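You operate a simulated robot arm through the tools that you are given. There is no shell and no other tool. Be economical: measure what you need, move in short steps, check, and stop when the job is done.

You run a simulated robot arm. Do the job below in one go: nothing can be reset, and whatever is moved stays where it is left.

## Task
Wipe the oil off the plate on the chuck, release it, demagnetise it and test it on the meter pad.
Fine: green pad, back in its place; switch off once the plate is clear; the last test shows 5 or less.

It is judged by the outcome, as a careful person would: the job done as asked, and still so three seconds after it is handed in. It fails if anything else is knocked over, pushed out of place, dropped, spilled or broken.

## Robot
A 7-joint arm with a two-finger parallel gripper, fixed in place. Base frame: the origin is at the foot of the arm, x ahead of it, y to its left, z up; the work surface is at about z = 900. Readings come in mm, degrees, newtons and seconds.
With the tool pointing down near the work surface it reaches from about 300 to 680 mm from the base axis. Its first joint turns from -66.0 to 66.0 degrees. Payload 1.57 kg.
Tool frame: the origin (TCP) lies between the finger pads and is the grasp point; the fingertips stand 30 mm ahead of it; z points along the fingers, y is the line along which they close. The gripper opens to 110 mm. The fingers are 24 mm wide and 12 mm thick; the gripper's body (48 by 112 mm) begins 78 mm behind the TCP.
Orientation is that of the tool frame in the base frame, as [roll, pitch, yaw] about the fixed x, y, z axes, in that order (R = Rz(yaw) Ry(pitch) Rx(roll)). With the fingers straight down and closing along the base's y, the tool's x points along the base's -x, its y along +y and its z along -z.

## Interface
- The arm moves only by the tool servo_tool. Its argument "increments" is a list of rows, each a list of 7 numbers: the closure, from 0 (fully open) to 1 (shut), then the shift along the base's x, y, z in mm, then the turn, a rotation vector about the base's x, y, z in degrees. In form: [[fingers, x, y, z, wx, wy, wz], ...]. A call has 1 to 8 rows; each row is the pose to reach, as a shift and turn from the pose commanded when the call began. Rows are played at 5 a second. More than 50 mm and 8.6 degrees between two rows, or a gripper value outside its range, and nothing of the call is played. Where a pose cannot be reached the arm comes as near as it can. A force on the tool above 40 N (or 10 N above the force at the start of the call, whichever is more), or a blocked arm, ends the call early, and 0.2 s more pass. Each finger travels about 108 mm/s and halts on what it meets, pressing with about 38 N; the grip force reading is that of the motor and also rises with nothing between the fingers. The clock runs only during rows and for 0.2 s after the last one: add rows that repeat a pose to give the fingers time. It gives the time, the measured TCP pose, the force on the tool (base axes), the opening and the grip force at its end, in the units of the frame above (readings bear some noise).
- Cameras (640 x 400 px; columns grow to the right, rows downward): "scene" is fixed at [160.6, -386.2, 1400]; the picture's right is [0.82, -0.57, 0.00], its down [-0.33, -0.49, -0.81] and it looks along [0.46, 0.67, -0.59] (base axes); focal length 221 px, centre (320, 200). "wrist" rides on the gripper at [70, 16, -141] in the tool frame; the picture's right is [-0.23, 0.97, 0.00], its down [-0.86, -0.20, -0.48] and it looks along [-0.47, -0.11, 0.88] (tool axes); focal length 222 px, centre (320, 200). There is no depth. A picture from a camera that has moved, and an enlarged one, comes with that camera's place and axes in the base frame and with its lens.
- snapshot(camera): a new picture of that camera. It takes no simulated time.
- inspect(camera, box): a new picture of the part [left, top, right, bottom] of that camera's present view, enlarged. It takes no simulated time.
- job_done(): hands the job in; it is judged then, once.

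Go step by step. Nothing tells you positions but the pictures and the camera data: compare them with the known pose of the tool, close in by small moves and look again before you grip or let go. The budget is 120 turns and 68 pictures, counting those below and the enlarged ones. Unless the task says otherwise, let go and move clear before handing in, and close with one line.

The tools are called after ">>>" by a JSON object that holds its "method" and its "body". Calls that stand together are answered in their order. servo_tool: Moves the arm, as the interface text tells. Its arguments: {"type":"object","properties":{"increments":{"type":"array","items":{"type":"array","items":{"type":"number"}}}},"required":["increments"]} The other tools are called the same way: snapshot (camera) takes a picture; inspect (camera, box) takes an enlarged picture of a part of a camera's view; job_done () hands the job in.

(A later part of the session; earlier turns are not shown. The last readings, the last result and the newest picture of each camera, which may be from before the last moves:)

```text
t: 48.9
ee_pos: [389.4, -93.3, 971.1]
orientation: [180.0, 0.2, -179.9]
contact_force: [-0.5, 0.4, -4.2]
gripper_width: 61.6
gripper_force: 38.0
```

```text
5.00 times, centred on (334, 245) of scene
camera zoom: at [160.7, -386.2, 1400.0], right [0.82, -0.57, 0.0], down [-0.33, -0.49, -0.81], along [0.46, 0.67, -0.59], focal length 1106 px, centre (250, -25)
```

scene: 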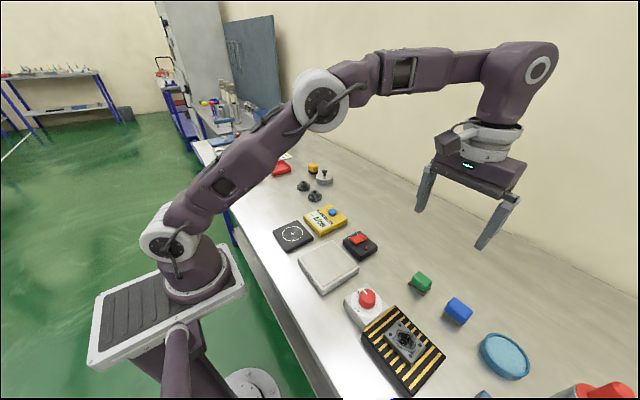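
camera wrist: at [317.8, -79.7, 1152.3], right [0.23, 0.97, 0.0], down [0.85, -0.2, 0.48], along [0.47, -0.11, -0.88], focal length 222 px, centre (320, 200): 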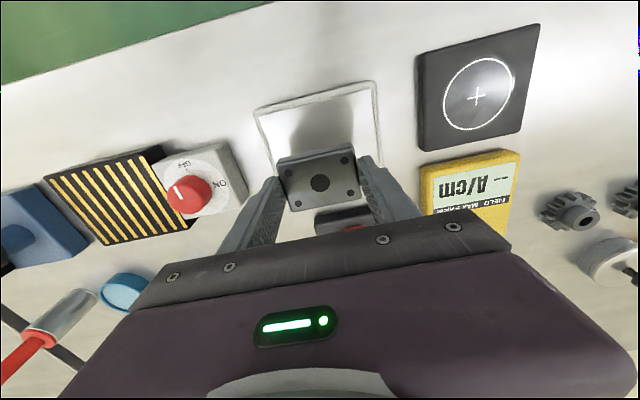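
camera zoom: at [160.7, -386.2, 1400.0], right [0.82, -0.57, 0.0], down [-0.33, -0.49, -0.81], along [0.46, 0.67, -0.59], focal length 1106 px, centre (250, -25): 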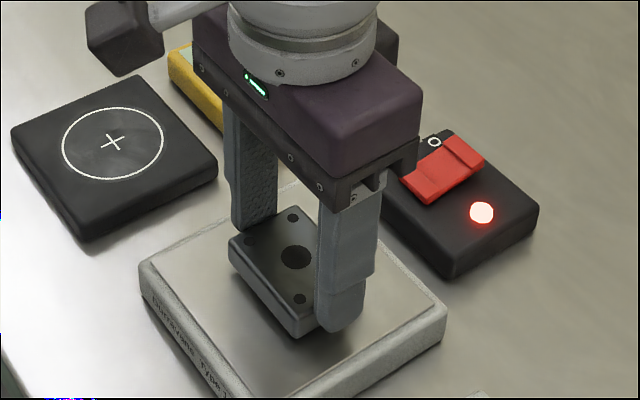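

>>> {"method": "servo_tool", "body": {"increments": [[0.6, 0, 0, -2, 0, 0, 0], [0.6, 0, 0, -4, 0, 0, 0], [0.6, 0, 0, -6, 0, 0, 0], [0.6, 0, 0, -7, 0, 0, 0], [0.6, 0, 0, -8, 0, 0, 0], [0.6, 0, 0, -8, 0, 0, 0]]}}

>>> {"method": "inspect", "body": {"camera": "scene", "box": [270, 205, 398, 285]}}

```text
t: 50.3
ee_pos: [388.6, -93.3, 962.5]
orientation: [-179.9, 0.3, -180.0]
contact_force: [-2.8, -5.1, 34.1]
gripper_width: 61.7
gripper_force: 37.9
```

```text
5.00 times, centred on (334, 245) of scene
camera zoom: at [160.1, -386.3, 1400.0], right [0.82, -0.57, 0.0], down [-0.33, -0.49, -0.81], along [0.46, 0.67, -0.59], focal length 1106 px, centre (250, -25)
```

zoom: 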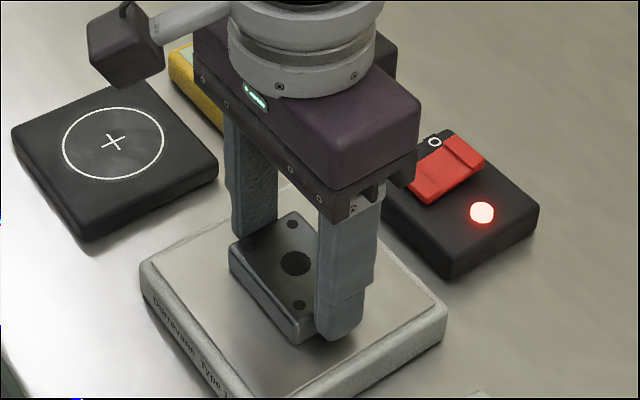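

The plate touches the active block. I'll ease off, dwell briefly, then withdraw slowly upwards.

>>> {"method": "servo_tool", "body": {"increments": [[0.6, 0, 0, 2, 0, 0, 0], [0.6, 0, 0, 2, 0, 0, 0], [0.6, 0, 0, 2, 0, 0, 0], [0.6, 0, 0, 2, 0, 0, 0], [0.6, 0, 0, 2, 0, 0, 0], [0.6, 0, 0, 4, 0, 0, 0], [0.6, 0, 0, 6, 0, 0, 0], [0.6, 0, 0, 8, 0, 0, 0]]}}

>>> {"method": "servo_tool", "body": {"increments": [[0.6, 0, 0, 3, 0, 0, 0], [0.6, 0, 0, 6, 0, 0, 0], [0.6, 0, 0, 9, 0, 0, 0], [0.6, 0, 0, 12, 0, 0, 0], [0.6, 0, 0, 15, 0, 0, 0], [0.6, 0, 0, 18, 0, 0, 0], [0.6, 0, 0, 21, 0, 0, 0], [0.6, 0, 0, 24, 0, 0, 0]]}}

>>> {"method": "servo_tool", "body": {"increments": [[0.6, 0, 0, 3, 0, 0, 0], [0.6, 0, 0, 6, 0, 0, 0], [0.6, 0, 0, 9, 0, 0, 0], [0.6, 0, 0, 12, 0, 0, 0], [0.6, 0, 0, 15, 0, 0, 0], [0.6, 0, 0, 18, 0, 0, 0], [0.6, 0, 0, 21, 0, 0, 0], [0.6, 0, 0, 24, 0, 0, 0]]}}

>>> {"method": "servo_tool", "body": {"increments": [[0.6, 0, 0, 4, 0, 0, 0], [0.6, 0, 0, 8, 0, 0, 0], [0.6, 0, 0, 12, 0, 0, 0], [0.6, 0, 0, 16, 0, 0, 0], [0.6, 0, 0, 20, 0, 0, 0], [0.6, 0, 0, 24, 0, 0, 0], [0.6, 0, 0, 28, 0, 0, 0], [0.6, 0, 0, 32, 0, 0, 0]]}}

>>> {"method": "servo_tool", "body": {"increments": [[0.6, 0, 0, 5, 0, 0, 0], [0.6, 0, 0, 10, 0, 0, 0], [0.6, 0, 0, 15, 0, 0, 0], [0.6, 0, 0, 20, 0, 0, 0], [0.6, 0, 0, 25, 0, 0, 0], [0.6, 0, 0, 30, 0, 0, 0], [0.6, 0, 0, 35, 0, 0, 0], [0.6, 0, 0, 40, 0, 0, 0]]}}

>>> {"method": "servo_tool", "body": {"increments": [[0.6, 0, 0, 6, 0, 0, 0], [0.6, 0, 0, 12, 0, 0, 0], [0.6, 0, 0, 18, 0, 0, 0], [0.6, 0, 0, 24, 0, 0, 0], [0.6, 0, 0, 30, 0, 0, 0], [0.6, 0, 0, 36, 0, 0, 0], [0.6, 0, 0, 42, 0, 0, 0], [0.6, 0, 0, 48, 0, 0, 0]]}}

```text
t: 52.1
ee_pos: [390.2, -94.2, 970.6]
orientation: [179.9, 0.3, -179.9]
contact_force: [-0.2, -0.6, -2.9]
gripper_width: 61.8
gripper_force: 38.0
```

```text
t: 53.9
ee_pos: [389.6, -93.7, 995.1]
orientation: [-180.0, 0.2, -179.9]
contact_force: [-0.6, 0.1, -4.3]
gripper_width: 61.5
gripper_force: 37.9
```

```text
t: 55.7
ee_pos: [389.8, -94.2, 1018.7]
orientation: [179.9, 0.2, -180.0]
contact_force: [0.6, 0.6, -3.0]
gripper_width: 61.3
gripper_force: 37.8
```

```text
t: 57.5
ee_pos: [388.6, -93.9, 1051.9]
orientation: [-179.9, 0.2, 179.9]
contact_force: [0.4, -0.5, -3.9]
gripper_width: 61.5
gripper_force: 37.6
```

```text
t: 59.3
ee_pos: [388.6, -93.7, 1091.4]
orientation: [180.0, 0.2, 179.9]
contact_force: [-0.3, -0.6, -3.7]
gripper_width: 61.7
gripper_force: 38.1
```

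```text
t: 61.1
ee_pos: [390.1, -93.2, 1139.1]
orientation: [180.0, 0.2, -180.0]
contact_force: [-1.5, 0.1, -3.7]
gripper_width: 61.8
gripper_force: 37.7
```

The plate is withdrawn about 175 mm. Next I'll move it over the meter's black pad at about (366,61) and look before lowering.

>>> {"method": "servo_tool", "body": {"increments": [[0.6, -3, 20, 0, 0, 0, 0], [0.6, -6, 40, 0, 0, 0, 0], [0.6, -9, 60, 0, 0, 0, 0], [0.6, -12, 80, 0, 0, 0, 0], [0.6, -15, 100, -10, 0, 0, 0], [0.6, -18, 120, -20, 0, 0, 0], [0.6, -21, 140, -30, 0, 0, 0], [0.6, -23, 155, -40, 0, 0, 0]]}}

>>> {"method": "servo_tool", "body": {"increments": [[0.6, 0, 0, -20, 0, 0, 0], [0.6, 0, 0, -40, 0, 0, 0], [0.6, 0, 0, -60, 0, 0, 0], [0.6, 0, 0, -80, 0, 0, 0], [0.6, 0, 0, -80, 0, 0, 0]]}}

>>> {"method": "snapshot", "body": {"camera": "wrist"}}

>>> {"method": "inspect", "body": {"camera": "scene", "box": [250, 175, 378, 255]}}

```text
t: 62.9
ee_pos: [367.8, 61.1, 1098.6]
orientation: [-179.9, 0.2, -179.9]
contact_force: [0.1, -0.2, -4.1]
gripper_width: 61.8
gripper_force: 38.2
```

```text
t: 64.1
ee_pos: [367.7, 62.6, 1018.0]
orientation: [179.9, 0.2, 180.0]
contact_force: [0.3, 0.1, -3.2]
gripper_width: 61.6
gripper_force: 37.8
```

```text
27 pictures are left
camera wrist: at [296.8, 77.5, 1158.7], right [0.23, 0.97, 0.0], down [0.85, -0.2, 0.48], along [0.47, -0.11, -0.88], focal length 222 px, centre (320, 200)
```

wrist: 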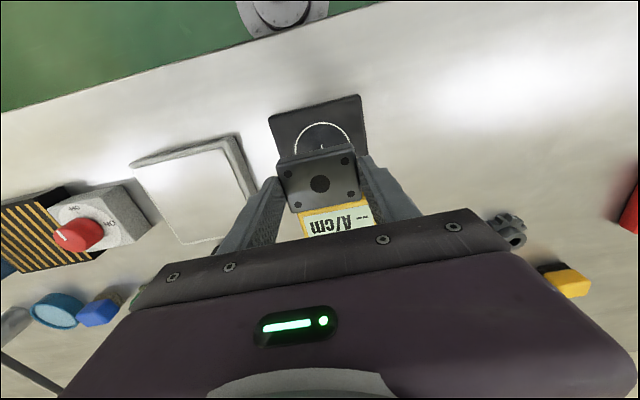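

```text
5.00 times, centred on (314, 215) of scene
camera zoom: at [160.7, -386.2, 1400.0], right [0.82, -0.57, 0.0], down [-0.33, -0.49, -0.81], along [0.46, 0.67, -0.59], focal length 1106 px, centre (350, 125)
```

zoom: 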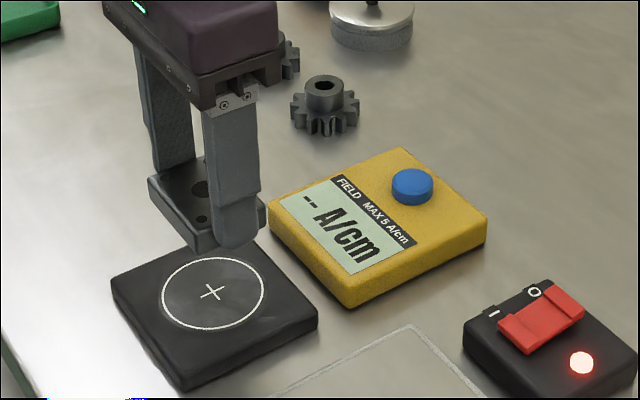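

I'll shift 4 mm back towards the cross and lower near to the pad.

>>> {"method": "servo_tool", "body": {"increments": [[0.6, -4, 0, -20, 0, 0, 0], [0.6, -4, 0, -38, 0, 0, 0], [0.6, -4, 0, -50, 0, 0, 0], [0.6, -4, 0, -54, 0, 0, 0], [0.6, -4, 0, -54, 0, 0, 0]]}}

>>> {"method": "inspect", "body": {"camera": "scene", "box": [250, 175, 378, 255]}}

>>> {"method": "inspect", "body": {"camera": "wrist", "box": [230, 80, 422, 200]}}

```text
t: 65.3
ee_pos: [362.3, 60.4, 964.0]
orientation: [180.0, 0.2, 179.9]
contact_force: [-0.7, -0.8, -3.2]
gripper_width: 61.4
gripper_force: 38.3
```

```text
5.00 times, centred on (314, 215) of scene
camera zoom: at [160.7, -386.2, 1400.0], right [0.82, -0.57, 0.0], down [-0.33, -0.49, -0.81], along [0.46, 0.67, -0.59], focal length 1106 px, centre (350, 125)
```

zoom: 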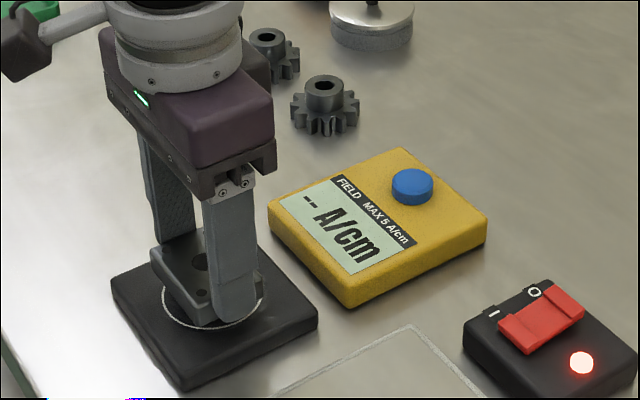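

```text
3.33 times, centred on (326, 140) of wrist
camera zoom: at [291.4, 76.4, 1106.1], right [0.23, 0.97, 0.0], down [0.85, -0.2, 0.48], along [0.47, -0.11, -0.88], focal length 740 px, centre (300, 400)
```

zoom: 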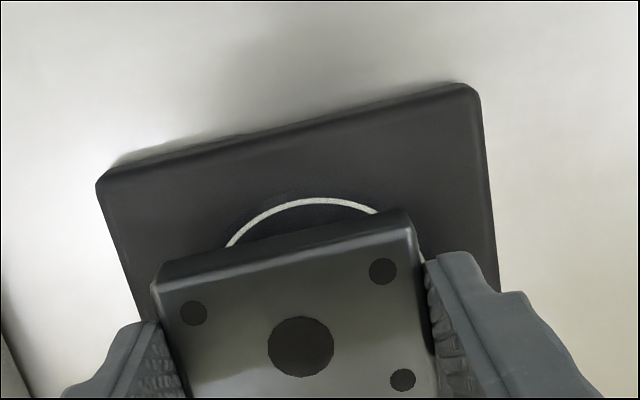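

The circle centre works out at x≈366, so I'll shift 3 mm forward and set the plate down gently.

>>> {"method": "servo_tool", "body": {"increments": [[0.6, 3, 0, -3, 0, 0, 0], [0.6, 3, 0, -5, 0, 0, 0], [0.6, 3, 0, -6, 0, 0, 0], [0.6, 3, 0, -7, 0, 0, 0], [0.6, 3, 0, -8, 0, 0, 0], [0.6, 3, 0, -8, 0, 0, 0]]}}

```text
t: 66.7
ee_pos: [364.6, 61.8, 956.5]
orientation: [-179.9, 0.2, -179.9]
contact_force: [0.0, -0.3, -3.5]
gripper_width: 61.5
gripper_force: 38.4
```

>>> {"method": "servo_tool", "body": {"increments": [[0.6, 0, 0, -0.7, 0, 0, 0], [0.6, 0, 0, -1.4, 0, 0, 0], [0.6, 0, 0, -2, 0, 0, 0], [0.6, 0, 0, -2, 0, 0, 0]]}}

```text
t: 67.7
ee_pos: [364.8, 61.2, 955.1]
orientation: [180.0, 0.1, 179.9]
contact_force: [0.2, -0.1, -2.7]
gripper_width: 61.7
gripper_force: 38.4
```

>>> {"method": "servo_tool", "body": {"increments": [[0.6, 0, 0, -0.7, 0, 0, 0], [0.6, 0, 0, -1.4, 0, 0, 0], [0.6, 0, 0, -2, 0, 0, 0], [0.6, 0, 0, -2, 0, 0, 0]]}}

>>> {"method": "inspect", "body": {"camera": "scene", "box": [250, 175, 378, 255]}}

```text
t: 68.7
ee_pos: [365.0, 60.8, 952.7]
orientation: [-179.9, 0.2, 180.0]
contact_force: [-0.6, 0.4, -3.3]
gripper_width: 61.3
gripper_force: 38.0
```

```text
5.00 times, centred on (314, 215) of scene
camera zoom: at [160.7, -386.2, 1400.0], right [0.82, -0.57, 0.0], down [-0.33, -0.49, -0.81], along [0.46, 0.67, -0.59], focal length 1106 px, centre (350, 125)
```

zoom: 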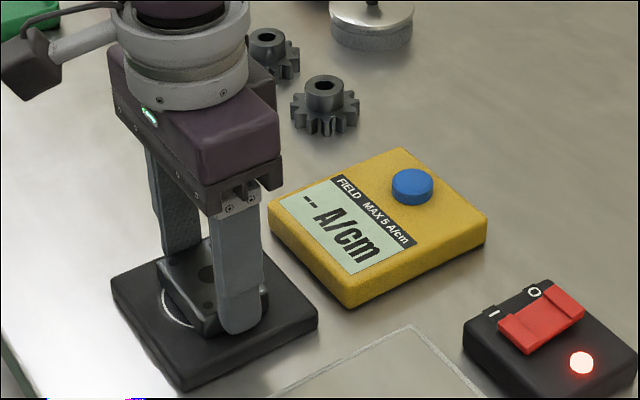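

Still slightly above the pad; I'll continue down in small steps.

>>> {"method": "servo_tool", "body": {"increments": [[0.6, 0, 0, -0.7, 0, 0, 0], [0.6, 0, 0, -1.4, 0, 0, 0], [0.6, 0, 0, -2, 0, 0, 0], [0.6, 0, 0, -2, 0, 0, 0]]}}

```text
t: 69.7
ee_pos: [364.7, 60.5, 952.1]
orientation: [180.0, 0.2, 180.0]
contact_force: [-5.2, 3.3, 33.5]
gripper_width: 61.6
gripper_force: 38.0
```

It is seated on the pad. I'll ease, open, and rise clear.

>>> {"method": "servo_tool", "body": {"increments": [[0.6, 0, 0, 1.6, 0, 0, 0], [0.4, 0, 0, 1.6, 0, 0, 0], [0.27, 0, 0, 1.6, 0, 0, 0], [0.27, 0, 0, 1.6, 0, 0, 0], [0.27, 0, 0, 30, 0, 0, 0], [0.27, 0, 0, 70, 0, 0, 0], [0.27, 0, 0, 110, 0, 0, 0], [0.4, 0, 0, 110, 0, 0, 0]]}}

>>> {"method": "inspect", "body": {"camera": "scene", "box": [250, 175, 378, 255]}}

```text
t: 71.5
ee_pos: [367.8, 61.5, 1059.9]
orientation: [-180.0, 0.1, 180.0]
contact_force: [-0.4, -1.2, 0.0]
gripper_width: 65.7
gripper_force: 0.0
```

```text
5.00 times, centred on (314, 215) of scene
camera zoom: at [160.6, -386.2, 1400.0], right [0.82, -0.57, 0.0], down [-0.33, -0.49, -0.81], along [0.46, 0.67, -0.59], focal length 1106 px, centre (350, 125)
```

zoom: 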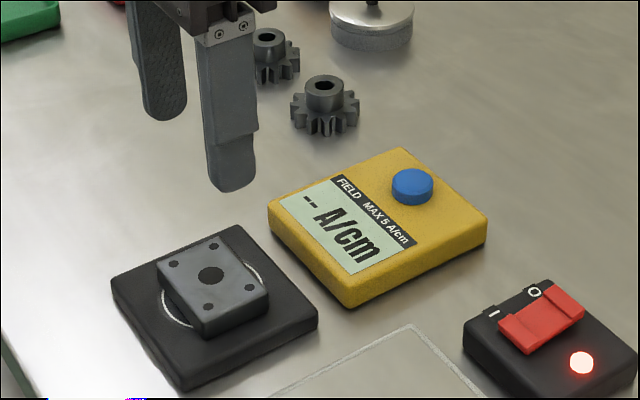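

The plate sits centred on the pad. Now I'll go and switch the demagnetiser off at the 'O' end (about 529,-77).

>>> {"method": "servo_tool", "body": {"increments": [[0.6, 27, -23, 0, 0, 0, 0], [0.8, 54, -46, 0, 0, 0, 0], [1, 81, -69, 0, 0, 0, 0], [1, 108, -92, 0, 0, 0, 0], [1, 135, -115, 0, 0, 0, 0], [1, 163, -138, 0, 0, 0, 0], [1, 163, -138, -40, 0, 0, 0], [1, 163, -138, -40, 0, 0, 0]]}}

>>> {"method": "inspect", "body": {"camera": "scene", "box": [290, 195, 418, 275]}}

```text
t: 73.3
ee_pos: [527.9, -74.6, 1020.3]
orientation: [-179.9, 0.2, 180.0]
contact_force: [0.7, -0.3, 0.7]
gripper_width: 0.3
gripper_force: 20.7
```

```text
5.00 times, centred on (354, 235) of scene
camera zoom: at [160.6, -386.2, 1400.0], right [0.82, -0.57, 0.0], down [-0.33, -0.49, -0.81], along [0.46, 0.67, -0.59], focal length 1106 px, centre (150, 25)
```

zoom: 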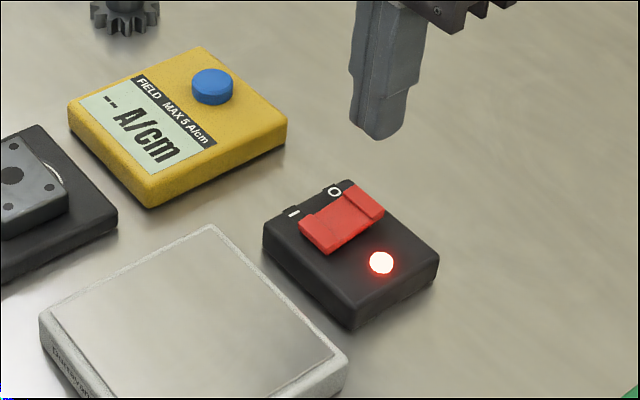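

>>> {"method": "servo_tool", "body": {"increments": [[1, 2, -2, -30, 0, 0, 0], [1, 2, -2, -48, 0, 0, 0], [1, 2, -2, -52, 0, 0, 0], [1, 2, -2, -54, 0, 0, 0], [1, 2, -2, -56, 0, 0, 0], [1, 2, -2, -58, 0, 0, 0], [1, 2, -2, -59, 0, 0, 0]]}}

>>> {"method": "inspect", "body": {"camera": "scene", "box": [290, 195, 418, 275]}}

```text
t: 74.9
ee_pos: [529.7, -79.4, 961.6]
orientation: [-179.9, 0.2, 179.9]
contact_force: [-3.3, 0.7, 13.7]
gripper_width: 0.0
gripper_force: 21.7
```

```text
5.00 times, centred on (354, 235) of scene
camera zoom: at [160.3, -386.2, 1400.0], right [0.82, -0.57, 0.0], down [-0.33, -0.49, -0.81], along [0.46, 0.67, -0.59], focal length 1106 px, centre (150, 25)
```

zoom: 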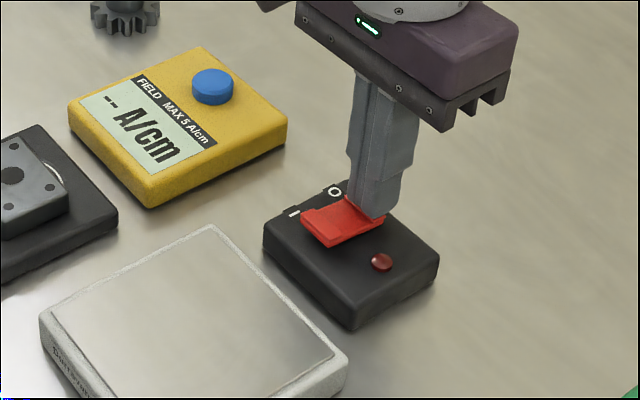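

The lamp is out, so the demagnetiser is off. Next I'll press the meter's blue button at about (520,62).

>>> {"method": "servo_tool", "body": {"increments": [[1, 0, 0, 40, 0, 0, 0], [1, -2, 30, 60, 0, 0, 0], [1, -5, 65, 60, 0, 0, 0], [1, -8, 105, 60, 0, 0, 0], [1, -9, 140, 60, 0, 0, 0], [1, -9, 140, 25, 0, 0, 0], [1, -9, 140, 25, 0, 0, 0]]}}

>>> {"method": "inspect", "body": {"camera": "scene", "box": [260, 180, 388, 260]}}

>>> {"method": "snapshot", "body": {"camera": "wrist"}}

```text
t: 76.5
ee_pos: [522.7, 58.2, 987.6]
orientation: [180.0, 0.2, 180.0]
contact_force: [0.7, 1.1, -0.7]
gripper_width: 0.0
gripper_force: 21.4
```

```text
5.00 times, centred on (324, 220) of scene
camera zoom: at [160.6, -386.2, 1400.0], right [0.82, -0.57, 0.0], down [-0.33, -0.49, -0.81], along [0.46, 0.67, -0.59], focal length 1106 px, centre (300, 100)
```

zoom: 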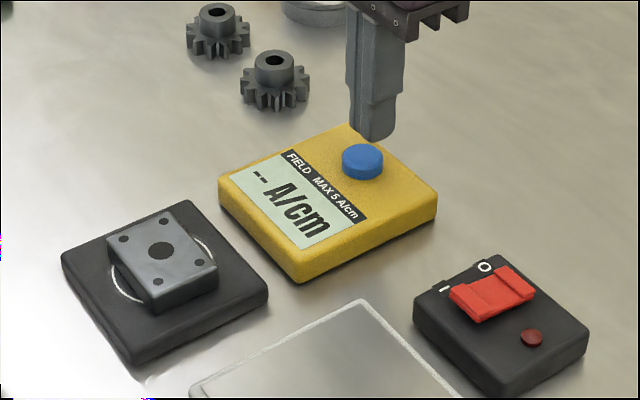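

```text
18 pictures are left
camera wrist: at [452.3, 73.5, 1128.0], right [0.23, 0.97, 0.0], down [0.85, -0.2, 0.48], along [0.47, -0.11, -0.88], focal length 222 px, centre (320, 200)
```

wrist: 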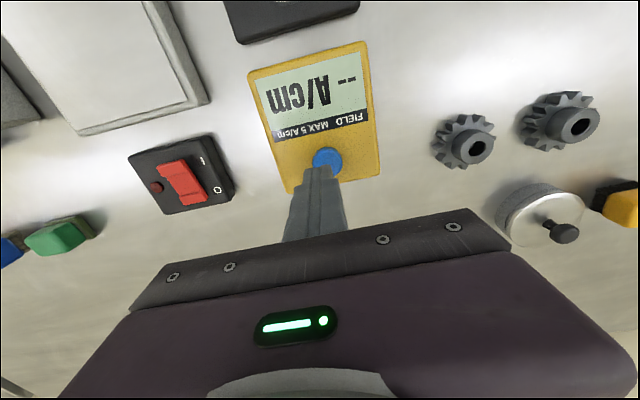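

>>> {"method": "servo_tool", "body": {"increments": [[1, -2, 3, -8, 0, 0, 0], [1, -2, 3, -14, 0, 0, 0], [1, -2, 3, -17, 0, 0, 0], [1, -2, 3, -19, 0, 0, 0], [1, -2, 3, -21, 0, 0, 0], [1, -2, 3, -22, 0, 0, 0], [1, -2, 3, -22, 0, 0, 0]]}}

>>> {"method": "inspect", "body": {"camera": "scene", "box": [260, 180, 388, 260]}}

```text
t: 78.1
ee_pos: [519.1, 64.2, 964.7]
orientation: [-180.0, 0.2, -180.0]
contact_force: [0.8, -0.9, -1.0]
gripper_width: 0.0
gripper_force: 21.2
```

```text
5.00 times, centred on (324, 220) of scene
camera zoom: at [160.6, -386.2, 1400.0], right [0.82, -0.57, 0.0], down [-0.33, -0.49, -0.81], along [0.46, 0.67, -0.59], focal length 1106 px, centre (300, 100)
```

zoom: 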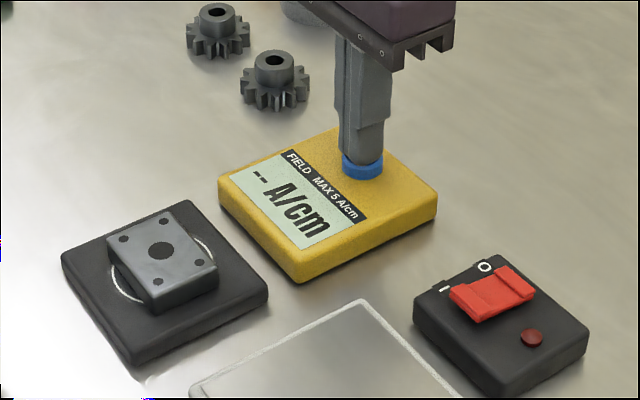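

>>> {"method": "servo_tool", "body": {"increments": [[1, 0, 0, -1, 0, 0, 0], [1, 0, 0, -2, 0, 0, 0], [1, 0, 0, -3, 0, 0, 0], [1, 0, 0, -4, 0, 0, 0], [1, 0, 0, -5, 0, 0, 0], [1, 0, 0, -5, 0, 0, 0]]}}

>>> {"method": "inspect", "body": {"camera": "scene", "box": [260, 180, 388, 260]}}

```text
t: 79.5
ee_pos: [519.3, 65.0, 960.1]
orientation: [180.0, 0.2, -180.0]
contact_force: [2.0, -1.1, 2.3]
gripper_width: 0.0
gripper_force: 21.7
```

```text
5.00 times, centred on (324, 220) of scene
camera zoom: at [160.6, -386.3, 1400.0], right [0.82, -0.57, 0.0], down [-0.33, -0.49, -0.81], along [0.46, 0.67, -0.59], focal length 1106 px, centre (300, 100)
```

zoom: 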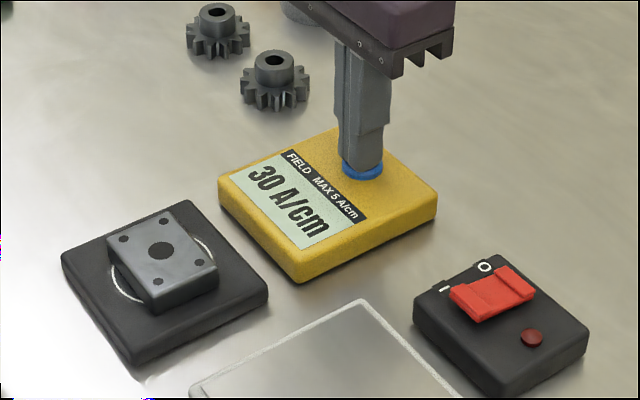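

The test reads 30, so the demagnetising was not sufficient and must be repeated more carefully. First I'll lift off and read the label on the demagnetiser.

>>> {"method": "servo_tool", "body": {"increments": [[1, 0, 0, 20, 0, 0, 0], [1, 0, 0, 60, 0, 0, 0], [1, 0, 0, 80, 0, 0, 0], [1, 0, 0, 80, 0, 0, 0]]}}

>>> {"method": "inspect", "body": {"camera": "scene", "box": [285, 255, 345, 300]}}

```text
t: 80.5
ee_pos: [519.1, 64.2, 1039.9]
orientation: [-180.0, 0.2, 180.0]
contact_force: [0.1, 0.7, -0.8]
gripper_width: 0.2
gripper_force: 20.9
```

```text
8.89 times, centred on (315, 278) of scene
camera zoom: at [160.6, -386.2, 1400.0], right [0.82, -0.57, 0.0], down [-0.33, -0.49, -0.81], along [0.46, 0.67, -0.59], focal length 1966 px, centre (364, -489)
```

zoom: 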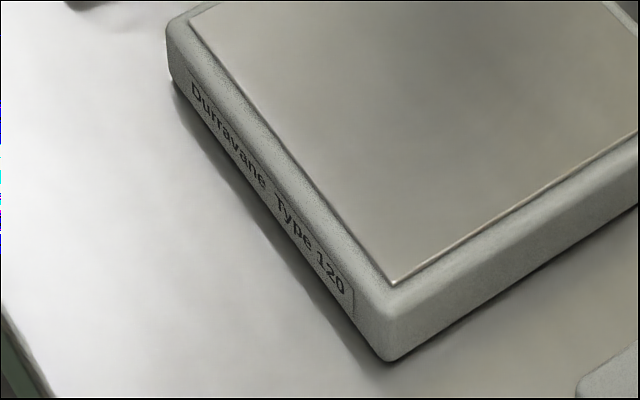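

No instruction there. I'll repeat with a longer dwell and a much slower withdrawal; first switching the demagnetiser on again.

>>> {"method": "servo_tool", "body": {"increments": [[1, -7, -35, 0, 0, 0, 0], [1, -14, -70, 0, 0, 0, 0], [1, -21, -105, 0, 0, 0, 0], [1, -27, -141, 0, 0, 0, 0], [1, -27, -141, -40, 0, 0, 0], [1, -27, -141, -68, 0, 0, 0], [1, -27, -141, -72, 0, 0, 0], [1, -27, -141, -74, 0, 0, 0]]}}

>>> {"method": "servo_tool", "body": {"increments": [[1, 0, 0, -1, 0, 0, 0], [1, 0, 0, -2, 0, 0, 0], [1, 0, 0, -3, 0, 0, 0], [1, 0, 0, -4, 0, 0, 0], [1, 0, 0, -4.5, 0, 0, 0], [1, 0, 0, -4.5, 0, 0, 0]]}}

>>> {"method": "inspect", "body": {"camera": "scene", "box": [260, 180, 388, 260]}}

```text
t: 82.3
ee_pos: [491.4, -78.9, 965.8]
orientation: [-180.0, 0.2, -179.9]
contact_force: [-0.2, -0.8, 1.1]
gripper_width: 0.1
gripper_force: 21.7
```

```text
t: 83.7
ee_pos: [493.0, -77.2, 962.6]
orientation: [180.0, 0.3, 180.0]
contact_force: [-2.2, 2.8, 11.8]
gripper_width: 0.0
gripper_force: 21.3
```

```text
5.00 times, centred on (324, 220) of scene
camera zoom: at [160.4, -386.1, 1400.0], right [0.82, -0.57, 0.0], down [-0.33, -0.49, -0.81], along [0.46, 0.67, -0.59], focal length 1106 px, centre (300, 100)
```

zoom: 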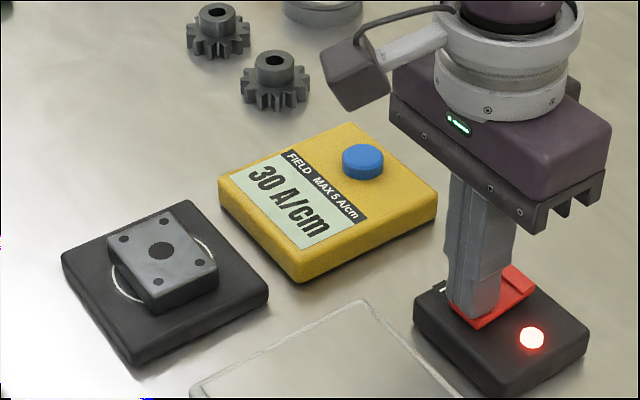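

On again. I'll go back above the plate on the pad with the fingers opening to 80 mm.

>>> {"method": "servo_tool", "body": {"increments": [[1, 0, 0, 45, 0, 0, 0], [1, 0, 0, 90, 0, 0, 0], [0.7, -25, 28, 98, 0, 0, 0], [0.4, -50, 56, 98, 0, 0, 0], [0.27, -75, 84, 98, 0, 0, 0], [0.27, -100, 112, 98, 0, 0, 0], [0.27, -126, 139, 98, 0, 0, 0], [0.27, -126, 139, 78, 0, 0, 0]]}}

>>> {"method": "inspect", "body": {"camera": "wrist", "box": [200, 50, 440, 200]}}

```text
t: 85.5
ee_pos: [365.6, 61.7, 1039.0]
orientation: [180.0, 0.2, -180.0]
contact_force: [0.2, 0.3, -0.1]
gripper_width: 80.2
gripper_force: 0.0
```

```text
2.67 times, centred on (320, 125) of wrist
camera zoom: at [295.0, 77.2, 1179.3], right [0.23, 0.97, 0.0], down [0.85, -0.2, 0.48], along [0.47, -0.11, -0.88], focal length 592 px, centre (320, 400)
```

zoom: 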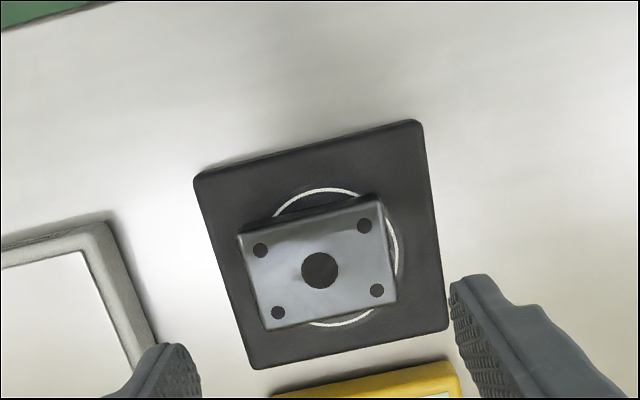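

Aligned within a mm. I'll descend and grip the plate.

>>> {"method": "servo_tool", "body": {"increments": [[0.27, 0, -0.5, -40, 0, 0, 0], [0.27, 0, -0.5, -75, 0, 0, 0], [0.27, 0, -0.5, -84, 0, 0, 0], [0.27, 0, -0.5, -86, 0, 0, 0], [0.45, 0, -0.5, -86, 0, 0, 0], [0.6, 0, -0.5, -86, 0, 0, 0], [0.6, 0, -0.5, -86, 0, 0, 0]]}}

>>> {"method": "servo_tool", "body": {"increments": [[0.6, 0, 0, 10, 0, 0, 0], [0.6, 0, 0, 40, 0, 0, 0], [0.6, 0, 0, 80, 0, 0, 0], [0.6, 0, 0, 120, 0, 0, 0], [0.6, 0, 0, 120, 0, 0, 0]]}}

>>> {"method": "inspect", "body": {"camera": "scene", "box": [240, 160, 400, 260]}}

```text
t: 87.1
ee_pos: [364.9, 60.3, 953.5]
orientation: [-179.9, 0.2, 180.0]
contact_force: [-0.3, -0.2, 0.8]
gripper_width: 61.5
gripper_force: 37.8
```

```text
t: 88.3
ee_pos: [366.7, 62.0, 1074.8]
orientation: [180.0, 0.2, -180.0]
contact_force: [-0.4, -0.4, -3.7]
gripper_width: 61.7
gripper_force: 37.5
```

```text
4.00 times, centred on (320, 210) of scene
camera zoom: at [160.7, -386.2, 1400.0], right [0.82, -0.57, 0.0], down [-0.33, -0.49, -0.81], along [0.46, 0.67, -0.59], focal length 885 px, centre (320, 160)
```

zoom: 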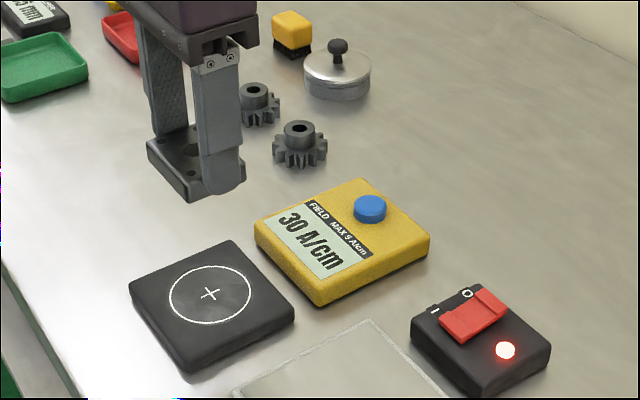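

Held. I'll carry it over the demagnetiser and down to just above the surface.

>>> {"method": "servo_tool", "body": {"increments": [[0.6, 4, -26, 0, 0, 0, 0], [0.6, 8, -52, 0, 0, 0, 0], [0.6, 12, -78, 0, 0, 0, 0], [0.6, 16, -104, 0, 0, 0, 0], [0.6, 20, -130, 0, 0, 0, 0], [0.6, 23, -154.5, 0, 0, 0, 0], [0.6, 23, -154.5, -40, 0, 0, 0], [0.6, 23, -154.5, -70, 0, 0, 0]]}}

>>> {"method": "servo_tool", "body": {"increments": [[0.6, 0, 0, -15, 0, 0, 0], [0.6, 0, 0, -30, 0, 0, 0], [0.6, 0, 0, -34, 0, 0, 0], [0.6, 0, 0, -36, 0, 0, 0], [0.6, 0, 0, -37, 0, 0, 0], [0.6, 0, 0, -37, 0, 0, 0]]}}

```text
t: 90.1
ee_pos: [391.2, -91.1, 1003.0]
orientation: [180.0, 0.2, -180.0]
contact_force: [0.5, -0.2, -4.6]
gripper_width: 61.8
gripper_force: 38.6
```

```text
t: 91.5
ee_pos: [390.7, -92.5, 965.9]
orientation: [-179.9, 0.2, 180.0]
contact_force: [0.2, -0.1, -3.6]
gripper_width: 61.6
gripper_force: 38.0
```

>>> {"method": "servo_tool", "body": {"increments": [[0.6, 0, 0, -0.7, 0, 0, 0], [0.6, 0, 0, -1.3, 0, 0, 0], [0.6, 0, 0, -1.9, 0, 0, 0], [0.6, 0, 0, -2.4, 0, 0, 0], [0.6, 0, 0, -2.4, 0, 0, 0]]}}

```text
t: 92.7
ee_pos: [390.0, -93.1, 963.3]
orientation: [-179.9, 0.5, 179.9]
contact_force: [0.8, -0.4, 33.4]
gripper_width: 61.5
gripper_force: 37.5
```

In contact. I'll ease off, dwell, then withdraw at about 5 mm/s.

>>> {"method": "servo_tool", "body": {"increments": [[0.6, 0, 0, 1, 0, 0, 0], [0.6, 0, 0, 1.4, 0, 0, 0], [0.6, 0, 0, 1.4, 0, 0, 0], [0.6, 0, 0, 1.4, 0, 0, 0], [0.6, 0, 0, 1.4, 0, 0, 0], [0.6, 0, 0, 1.4, 0, 0, 0], [0.6, 0, 0, 1.4, 0, 0, 0], [0.6, 0, 0, 1.4, 0, 0, 0]]}}

>>> {"method": "servo_tool", "body": {"increments": [[0.6, 0, 0, 1, 0, 0, 0], [0.6, 0, 0, 2, 0, 0, 0], [0.6, 0, 0, 3, 0, 0, 0], [0.6, 0, 0, 4, 0, 0, 0], [0.6, 0, 0, 5, 0, 0, 0], [0.6, 0, 0, 6, 0, 0, 0], [0.6, 0, 0, 7, 0, 0, 0], [0.6, 0, 0, 8, 0, 0, 0]]}}

>>> {"method": "servo_tool", "body": {"increments": [[0.6, 0, 0, 1, 0, 0, 0], [0.6, 0, 0, 2, 0, 0, 0], [0.6, 0, 0, 3, 0, 0, 0], [0.6, 0, 0, 4, 0, 0, 0], [0.6, 0, 0, 5, 0, 0, 0], [0.6, 0, 0, 6, 0, 0, 0], [0.6, 0, 0, 7, 0, 0, 0], [0.6, 0, 0, 8, 0, 0, 0]]}}

>>> {"method": "servo_tool", "body": {"increments": [[0.6, 0, 0, 1, 0, 0, 0], [0.6, 0, 0, 2, 0, 0, 0], [0.6, 0, 0, 3, 0, 0, 0], [0.6, 0, 0, 4, 0, 0, 0], [0.6, 0, 0, 5, 0, 0, 0], [0.6, 0, 0, 6, 0, 0, 0], [0.6, 0, 0, 7, 0, 0, 0], [0.6, 0, 0, 8, 0, 0, 0]]}}

>>> {"method": "servo_tool", "body": {"increments": [[0.6, 0, 0, 1, 0, 0, 0], [0.6, 0, 0, 2, 0, 0, 0], [0.6, 0, 0, 3, 0, 0, 0], [0.6, 0, 0, 4, 0, 0, 0], [0.6, 0, 0, 5, 0, 0, 0], [0.6, 0, 0, 6, 0, 0, 0], [0.6, 0, 0, 7, 0, 0, 0], [0.6, 0, 0, 8, 0, 0, 0]]}}

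>>> {"method": "servo_tool", "body": {"increments": [[0.6, 0, 0, 1, 0, 0, 0], [0.6, 0, 0, 2, 0, 0, 0], [0.6, 0, 0, 3, 0, 0, 0], [0.6, 0, 0, 4, 0, 0, 0], [0.6, 0, 0, 5, 0, 0, 0], [0.6, 0, 0, 6, 0, 0, 0], [0.6, 0, 0, 7, 0, 0, 0], [0.6, 0, 0, 8, 0, 0, 0]]}}

>>> {"method": "servo_tool", "body": {"increments": [[0.6, 0, 0, 1, 0, 0, 0], [0.6, 0, 0, 2, 0, 0, 0], [0.6, 0, 0, 3, 0, 0, 0], [0.6, 0, 0, 4, 0, 0, 0], [0.6, 0, 0, 5, 0, 0, 0], [0.6, 0, 0, 6, 0, 0, 0], [0.6, 0, 0, 7, 0, 0, 0], [0.6, 0, 0, 8, 0, 0, 0]]}}

>>> {"method": "servo_tool", "body": {"increments": [[0.6, 0, 0, 1, 0, 0, 0], [0.6, 0, 0, 2, 0, 0, 0], [0.6, 0, 0, 3, 0, 0, 0], [0.6, 0, 0, 4, 0, 0, 0], [0.6, 0, 0, 5, 0, 0, 0], [0.6, 0, 0, 6, 0, 0, 0], [0.6, 0, 0, 7, 0, 0, 0], [0.6, 0, 0, 8, 0, 0, 0]]}}

>>> {"method": "servo_tool", "body": {"increments": [[0.6, 0, 0, 1, 0, 0, 0], [0.6, 0, 0, 2, 0, 0, 0], [0.6, 0, 0, 3, 0, 0, 0], [0.6, 0, 0, 4, 0, 0, 0], [0.6, 0, 0, 5, 0, 0, 0], [0.6, 0, 0, 6, 0, 0, 0], [0.6, 0, 0, 7, 0, 0, 0], [0.6, 0, 0, 8, 0, 0, 0]]}}

>>> {"method": "servo_tool", "body": {"increments": [[0.6, 0, 0, 1, 0, 0, 0], [0.6, 0, 0, 2, 0, 0, 0], [0.6, 0, 0, 3, 0, 0, 0], [0.6, 0, 0, 4, 0, 0, 0], [0.6, 0, 0, 5, 0, 0, 0], [0.6, 0, 0, 6, 0, 0, 0], [0.6, 0, 0, 7, 0, 0, 0], [0.6, 0, 0, 8, 0, 0, 0]]}}

>>> {"method": "servo_tool", "body": {"increments": [[0.6, 0, 0, 1, 0, 0, 0], [0.6, 0, 0, 2, 0, 0, 0], [0.6, 0, 0, 3, 0, 0, 0], [0.6, 0, 0, 4, 0, 0, 0], [0.6, 0, 0, 5, 0, 0, 0], [0.6, 0, 0, 6, 0, 0, 0], [0.6, 0, 0, 7, 0, 0, 0], [0.6, 0, 0, 8, 0, 0, 0]]}}

>>> {"method": "servo_tool", "body": {"increments": [[0.6, 0, 0, 2, 0, 0, 0], [0.6, 0, 0, 4, 0, 0, 0], [0.6, 0, 0, 6, 0, 0, 0], [0.6, 0, 0, 8, 0, 0, 0], [0.6, 0, 0, 10, 0, 0, 0], [0.6, 0, 0, 12, 0, 0, 0], [0.6, 0, 0, 14, 0, 0, 0], [0.6, 0, 0, 16, 0, 0, 0]]}}

>>> {"method": "servo_tool", "body": {"increments": [[0.6, 0, 0, 2, 0, 0, 0], [0.6, 0, 0, 4, 0, 0, 0], [0.6, 0, 0, 6, 0, 0, 0], [0.6, 0, 0, 8, 0, 0, 0], [0.6, 0, 0, 10, 0, 0, 0], [0.6, 0, 0, 12, 0, 0, 0], [0.6, 0, 0, 14, 0, 0, 0], [0.6, 0, 0, 16, 0, 0, 0]]}}

>>> {"method": "servo_tool", "body": {"increments": [[0.6, 0, 0, 2, 0, 0, 0], [0.6, 0, 0, 4, 0, 0, 0], [0.6, 0, 0, 6, 0, 0, 0], [0.6, 0, 0, 8, 0, 0, 0], [0.6, 0, 0, 10, 0, 0, 0], [0.6, 0, 0, 12, 0, 0, 0], [0.6, 0, 0, 14, 0, 0, 0], [0.6, 0, 0, 16, 0, 0, 0]]}}

>>> {"method": "servo_tool", "body": {"increments": [[0.6, 0, 0, 3, 0, 0, 0], [0.6, 0, 0, 6, 0, 0, 0], [0.6, 0, 0, 9, 0, 0, 0], [0.6, 0, 0, 12, 0, 0, 0], [0.6, 0, 0, 15, 0, 0, 0], [0.6, 0, 0, 18, 0, 0, 0], [0.6, 0, 0, 21, 0, 0, 0], [0.6, 0, 0, 24, 0, 0, 0]]}}

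>>> {"method": "servo_tool", "body": {"increments": [[0.6, 0, 0, 3, 0, 0, 0], [0.6, 0, 0, 6, 0, 0, 0], [0.6, 0, 0, 9, 0, 0, 0], [0.6, 0, 0, 12, 0, 0, 0], [0.6, 0, 0, 15, 0, 0, 0], [0.6, 0, 0, 18, 0, 0, 0], [0.6, 0, 0, 21, 0, 0, 0], [0.6, 0, 0, 24, 0, 0, 0]]}}

```text
t: 94.5
ee_pos: [389.3, -93.5, 965.3]
orientation: [-180.0, 0.2, 179.9]
contact_force: [-0.5, 0.3, -3.3]
gripper_width: 61.7
gripper_force: 37.5
```

```text
t: 96.3
ee_pos: [388.2, -93.0, 973.9]
orientation: [-180.0, 0.2, 179.9]
contact_force: [-0.2, -0.5, -3.6]
gripper_width: 61.4
gripper_force: 37.8
```

```text
t: 98.1
ee_pos: [389.1, -92.6, 982.2]
orientation: [180.0, 0.1, 180.0]
contact_force: [0.1, -0.3, -3.1]
gripper_width: 61.5
gripper_force: 37.7
```

```text
t: 99.9
ee_pos: [389.4, -93.5, 989.4]
orientation: [179.9, 0.2, -180.0]
contact_force: [0.4, -0.2, -3.2]
gripper_width: 61.5
gripper_force: 37.6
```

```text
t: 101.7
ee_pos: [389.7, -92.8, 997.7]
orientation: [180.0, 0.1, -180.0]
contact_force: [-0.7, 0.0, -3.8]
gripper_width: 61.6
gripper_force: 38.2
```

```text
t: 103.5
ee_pos: [389.8, -93.3, 1005.7]
orientation: [180.0, 0.2, -180.0]
contact_force: [0.5, 0.2, -4.4]
gripper_width: 61.8
gripper_force: 37.9
```

```text
t: 105.3
ee_pos: [389.7, -93.1, 1013.5]
orientation: [180.0, 0.1, -180.0]
contact_force: [-0.4, -0.7, -4.6]
gripper_width: 61.5
gripper_force: 37.9
```

```text
t: 107.1
ee_pos: [389.1, -92.7, 1021.7]
orientation: [180.0, 0.2, -180.0]
contact_force: [0.5, 0.2, -3.3]
gripper_width: 61.6
gripper_force: 38.0
```

```text
t: 108.9
ee_pos: [389.4, -93.2, 1028.6]
orientation: [-180.0, 0.2, 179.9]
contact_force: [-0.4, 1.0, -3.4]
gripper_width: 61.5
gripper_force: 37.5
```

```text
t: 110.7
ee_pos: [389.2, -92.7, 1038.6]
orientation: [180.0, 0.2, -179.9]
contact_force: [-0.6, -0.1, -4.0]
gripper_width: 61.4
gripper_force: 37.5
```

```text
t: 112.5
ee_pos: [389.4, -91.9, 1046.3]
orientation: [179.9, 0.2, -179.9]
contact_force: [1.2, 0.4, -3.7]
gripper_width: 61.4
gripper_force: 37.8
```

```text
t: 114.3
ee_pos: [389.9, -93.7, 1062.0]
orientation: [180.0, 0.2, 180.0]
contact_force: [-0.2, 0.4, -4.2]
gripper_width: 61.5
gripper_force: 37.8
```

```text
t: 116.1
ee_pos: [387.9, -93.6, 1077.2]
orientation: [179.9, 0.2, -179.9]
contact_force: [-0.3, -0.1, -3.4]
gripper_width: 61.5
gripper_force: 37.7
```

```text
t: 117.9
ee_pos: [389.5, -92.7, 1094.3]
orientation: [179.9, 0.2, -180.0]
contact_force: [-0.1, -0.5, -3.7]
gripper_width: 61.8
gripper_force: 37.7
```

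```text
t: 119.7
ee_pos: [388.2, -92.7, 1117.7]
orientation: [180.0, 0.2, 180.0]
contact_force: [-1.1, -0.2, -3.8]
gripper_width: 61.6
gripper_force: 37.8
```

```text
t: 121.5
ee_pos: [390.0, -93.3, 1141.3]
orientation: [-179.9, 0.2, -180.0]
contact_force: [-0.4, 0.1, -4.3]
gripper_width: 61.5
gripper_force: 38.4
```

Withdrawn slowly. Now I'll carry it back to the meter pad, staying high until well away.

>>> {"method": "servo_tool", "body": {"increments": [[0.6, -3, 20, 0, 0, 0, 0], [0.6, -6, 40, 0, 0, 0, 0], [0.6, -9, 60, 0, 0, 0, 0], [0.6, -12, 80, 0, 0, 0, 0], [0.6, -15, 100, 0, 0, 0, 0], [0.6, -18, 120, -10, 0, 0, 0], [0.6, -21, 140, -30, 0, 0, 0], [0.6, -23, 154, -60, 0, 0, 0]]}}

>>> {"method": "servo_tool", "body": {"increments": [[0.6, 0, 0, -35, 0, 0, 0], [0.6, 0, 0, -70, 0, 0, 0], [0.6, 0, 0, -100, 0, 0, 0], [0.6, 0, 0, -115, 0, 0, 0], [0.6, 0, 0, -121, 0, 0, 0], [0.6, 0, 0, -124, 0, 0, 0], [0.6, 0, 0, -124, 0, 0, 0]]}}

```text
t: 123.3
ee_pos: [366.0, 61.5, 1080.1]
orientation: [-180.0, 0.1, 180.0]
contact_force: [0.6, -0.1, -3.3]
gripper_width: 61.4
gripper_force: 37.9
```

```text
t: 124.9
ee_pos: [365.6, 60.4, 957.1]
orientation: [-180.0, 0.2, 180.0]
contact_force: [-0.2, -0.9, -3.9]
gripper_width: 61.5
gripper_force: 38.3
```

>>> {"method": "servo_tool", "body": {"increments": [[0.6, 0, 0, -0.8, 0, 0, 0], [0.6, 0, 0, -1.6, 0, 0, 0], [0.6, 0, 0, -2.4, 0, 0, 0], [0.6, 0, 0, -3, 0, 0, 0], [0.6, 0, 0, -3, 0, 0, 0]]}}

```text
t: 126.1
ee_pos: [366.7, 61.2, 953.7]
orientation: [-179.9, 0.1, 180.0]
contact_force: [0.6, -0.1, -2.5]
gripper_width: 61.1
gripper_force: 38.3
```

>>> {"method": "servo_tool", "body": {"increments": [[0.6, 0, 0, -0.6, 0, 0, 0], [0.6, 0, 0, -1.2, 0, 0, 0], [0.6, 0, 0, -1.8, 0, 0, 0], [0.6, 0, 0, -1.8, 0, 0, 0]]}}

```text
t: 127.1
ee_pos: [365.4, 60.7, 952.8]
orientation: [-180.0, 0.3, 179.9]
contact_force: [-4.3, 1.5, 11.3]
gripper_width: 61.9
gripper_force: 38.1
```

Seated on the pad. I'll ease, release, rise, and go press 'O' as before.

>>> {"method": "servo_tool", "body": {"increments": [[0.6, 0, 0, 0.6, 0, 0, 0], [0.4, 0, 0, 0.6, 0, 0, 0], [0.27, 0, 0, 0.6, 0, 0, 0], [0.27, 0, 0, 0.6, 0, 0, 0], [0.27, 0, 0, 30, 0, 0, 0], [0.27, 0, 0, 70, 0, 0, 0], [0.4, 0, 0, 107, 0, 0, 0], [0.4, 0, 0, 107, 0, 0, 0]]}}

>>> {"method": "servo_tool", "body": {"increments": [[0.6, 27, -23, 0, 0, 0, 0], [0.8, 54, -46, 0, 0, 0, 0], [1, 81, -69, 0, 0, 0, 0], [1, 108, -92, 0, 0, 0, 0], [1, 135, -115, 0, 0, 0, 0], [1, 163, -139, 0, 0, 0, 0], [1, 163, -139, -40, 0, 0, 0], [1, 163, -139, -40, 0, 0, 0]]}}

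>>> {"method": "inspect", "body": {"camera": "scene", "box": [260, 180, 388, 260]}}

```text
t: 128.9
ee_pos: [367.0, 60.2, 1061.0]
orientation: [180.0, 0.2, -179.9]
contact_force: [-0.6, -0.3, 0.1]
gripper_width: 66.3
gripper_force: 0.1
```

```text
t: 130.7
ee_pos: [528.6, -79.8, 1018.4]
orientation: [180.0, 0.2, 179.9]
contact_force: [0.5, -0.9, 0.1]
gripper_width: 0.2
gripper_force: 21.6
```

```text
5.00 times, centred on (324, 220) of scene
camera zoom: at [160.6, -386.2, 1400.0], right [0.82, -0.57, 0.0], down [-0.33, -0.49, -0.81], along [0.46, 0.67, -0.59], focal length 1106 px, centre (300, 100)
```

zoom: 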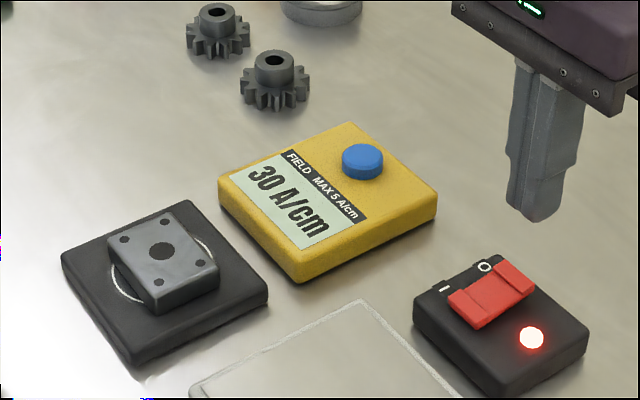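

>>> {"method": "servo_tool", "body": {"increments": [[1, 1, 1, -30, 0, 0, 0], [1, 1, 1, -48, 0, 0, 0], [1, 1, 1, -52, 0, 0, 0], [1, 1, 1, -54, 0, 0, 0], [1, 1, 1, -56, 0, 0, 0], [1, 1, 1, -57.5, 0, 0, 0], [1, 1, 1, -57.5, 0, 0, 0]]}}

>>> {"method": "servo_tool", "body": {"increments": [[1, 0, 0, 40, 0, 0, 0], [1, -2, 30, 60, 0, 0, 0], [1, -5, 65, 60, 0, 0, 0], [1, -8, 105, 60, 0, 0, 0], [1, -10, 141, 60, 0, 0, 0], [1, -10, 141, 25, 0, 0, 0], [1, -10, 141, 12, 0, 0, 0], [1, -10, 141, 8, 0, 0, 0]]}}

>>> {"method": "inspect", "body": {"camera": "scene", "box": [260, 180, 388, 260]}}

```text
t: 132.3
ee_pos: [530.4, -77.8, 962.7]
orientation: [179.9, 0.3, -179.9]
contact_force: [0.3, 0.8, 0.9]
gripper_width: 0.0
gripper_force: 21.4
```

```text
t: 134.1
ee_pos: [519.5, 64.4, 970.3]
orientation: [180.0, 0.2, -179.9]
contact_force: [1.0, -0.1, -0.5]
gripper_width: 0.0
gripper_force: 21.3
```

```text
5.00 times, centred on (324, 220) of scene
camera zoom: at [160.6, -386.2, 1400.0], right [0.82, -0.57, 0.0], down [-0.33, -0.49, -0.81], along [0.46, 0.67, -0.59], focal length 1106 px, centre (300, 100)
```

zoom: 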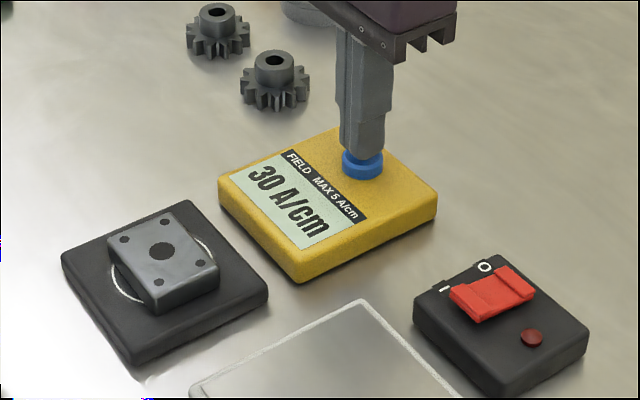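

The demagnetiser is off. Pressing the test button now.

>>> {"method": "servo_tool", "body": {"increments": [[1, 0, 0, -4, 0, 0, 0], [1, 0, 0, -7, 0, 0, 0], [1, 0, 0, -8.5, 0, 0, 0], [1, 0, 0, -10, 0, 0, 0], [1, 0, 0, -10, 0, 0, 0]]}}

>>> {"method": "inspect", "body": {"camera": "scene", "box": [260, 180, 388, 260]}}

```text
t: 135.3
ee_pos: [519.6, 64.1, 960.7]
orientation: [-180.0, 0.2, 180.0]
contact_force: [1.7, -1.4, 3.7]
gripper_width: 0.0
gripper_force: 21.5
```

```text
5.00 times, centred on (324, 220) of scene
camera zoom: at [160.6, -386.3, 1400.0], right [0.82, -0.57, 0.0], down [-0.33, -0.49, -0.81], along [0.46, 0.67, -0.59], focal length 1106 px, centre (300, 100)
```

zoom: 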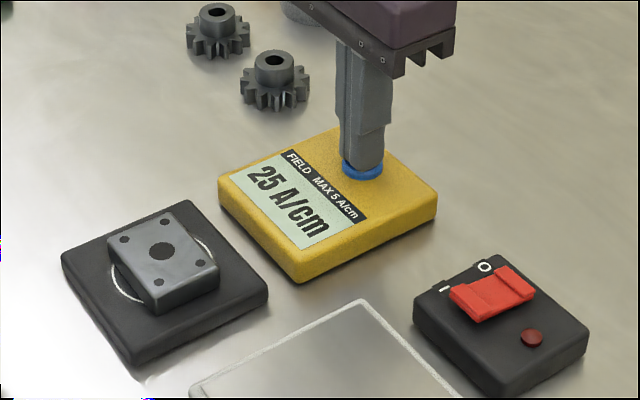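

Reading fell only to 25, so vertical speed near the block isn't the main cause; the pad is only about 157 mm from the block, so the plate was probably still in its field when it moved fast or was switched off. This time I'll draw the plate slowly to a spot over 300 mm away, switch off there, and only then bring it to the pad.

>>> {"method": "servo_tool", "body": {"increments": [[1, 0, 0, 30, 0, 0, 0], [1, 0, 0, 79, 0, 0, 0], [1, -7, -35, 79, 0, 0, 0], [1, -14, -70, 79, 0, 0, 0], [1, -21, -105, 79, 0, 0, 0], [1, -27, -141, 79, 0, 0, 0], [1, -27, -141, 35, 0, 0, 0], [1, -27, -141, 10, 0, 0, 0]]}}

>>> {"method": "servo_tool", "body": {"increments": [[1, 0, 0, -4, 0, 0, 0], [1, 0, 0, -6, 0, 0, 0], [1, 0, 0, -7, 0, 0, 0], [1, 0, 0, -8, 0, 0, 0], [1, 0, 0, -9, 0, 0, 0], [1, 0, 0, -9, 0, 0, 0]]}}

>>> {"method": "servo_tool", "body": {"increments": [[1, 0, 0, 45, 0, 0, 0], [1, 0, 0, 90, 0, 0, 0], [0.7, -25, 28, 98, 0, 0, 0], [0.4, -50, 56, 98, 0, 0, 0], [0.27, -75, 84, 98, 0, 0, 0], [0.27, -100, 112, 98, 0, 0, 0], [0.27, -126, 138, 98, 0, 0, 0], [0.27, -126, 138, 78, 0, 0, 0]]}}

>>> {"method": "snapshot", "body": {"camera": "scene"}}

```text
t: 137.1
ee_pos: [492.8, -77.6, 971.1]
orientation: [179.9, 0.2, -180.0]
contact_force: [0.0, -0.5, 0.9]
gripper_width: 0.0
gripper_force: 21.0
```

```text
t: 138.7
ee_pos: [494.0, -76.8, 962.0]
orientation: [179.9, 0.2, 180.0]
contact_force: [-6.6, 2.6, 12.8]
gripper_width: 0.0
gripper_force: 20.8
stopped in row 6: the force on the tool passed its limit (the readings are from after the stop); the commanded pose is now the measured one
```

```text
t: 140.5
ee_pos: [370.0, 60.7, 1039.2]
orientation: [-179.8, 0.4, 180.0]
contact_force: [0.2, 0.2, 0.2]
gripper_width: 80.4
gripper_force: 0.1
```

```text
8 pictures are left
```

scene: 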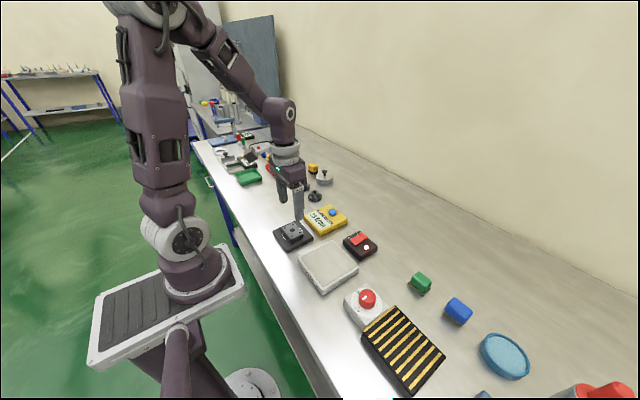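

Lamp is on and the table around (380,230) is empty. Now I'll grip the plate and take it to the block.

>>> {"method": "servo_tool", "body": {"increments": [[0.27, -2.5, 0, -40, 0, 0, 0], [0.27, -2.5, 0, -75, 0, 0, 0], [0.27, -2.5, 0, -84, 0, 0, 0], [0.27, -2.5, 0, -86, 0, 0, 0], [0.45, -2.5, 0, -86, 0, 0, 0], [0.6, -2.5, 0, -86, 0, 0, 0], [0.6, -2.5, 0, -86, 0, 0, 0]]}}

>>> {"method": "servo_tool", "body": {"increments": [[0.6, 0, 0, 10, 0, 0, 0], [0.6, 0, 0, 50, 0, 0, 0], [0.6, 6, -38, 90, 0, 0, 0], [0.6, 12, -76, 90, 0, 0, 0], [0.6, 18, -115, 90, 0, 0, 0], [0.6, 23, -154, 90, 0, 0, 0], [0.6, 23, -154, 50, 0, 0, 0], [0.6, 23, -154, 20, 0, 0, 0]]}}

>>> {"method": "servo_tool", "body": {"increments": [[0.6, 0, 0, -3, 0, 0, 0], [0.6, 0, 0, -5, 0, 0, 0], [0.6, 0, 0, -7, 0, 0, 0], [0.6, 0, 0, -8, 0, 0, 0], [0.6, 0, 0, -8, 0, 0, 0]]}}

```text
t: 142.1
ee_pos: [366.2, 61.2, 951.1]
orientation: [-179.9, 0.4, -179.9]
contact_force: [-0.9, 0.1, -0.6]
gripper_width: 61.6
gripper_force: 37.7
```

```text
refused: row 3 steps farther than a row can; nothing moved
```

```text
t: 143.1
ee_pos: [366.7, 60.7, 946.4]
orientation: [180.0, 0.5, 180.0]
contact_force: [-3.0, -0.5, 9.0]
gripper_width: 61.4
gripper_force: 37.5
stopped in row 4: the force on the tool passed its limit (the readings are from after the stop); the commanded pose is now the measured one
```

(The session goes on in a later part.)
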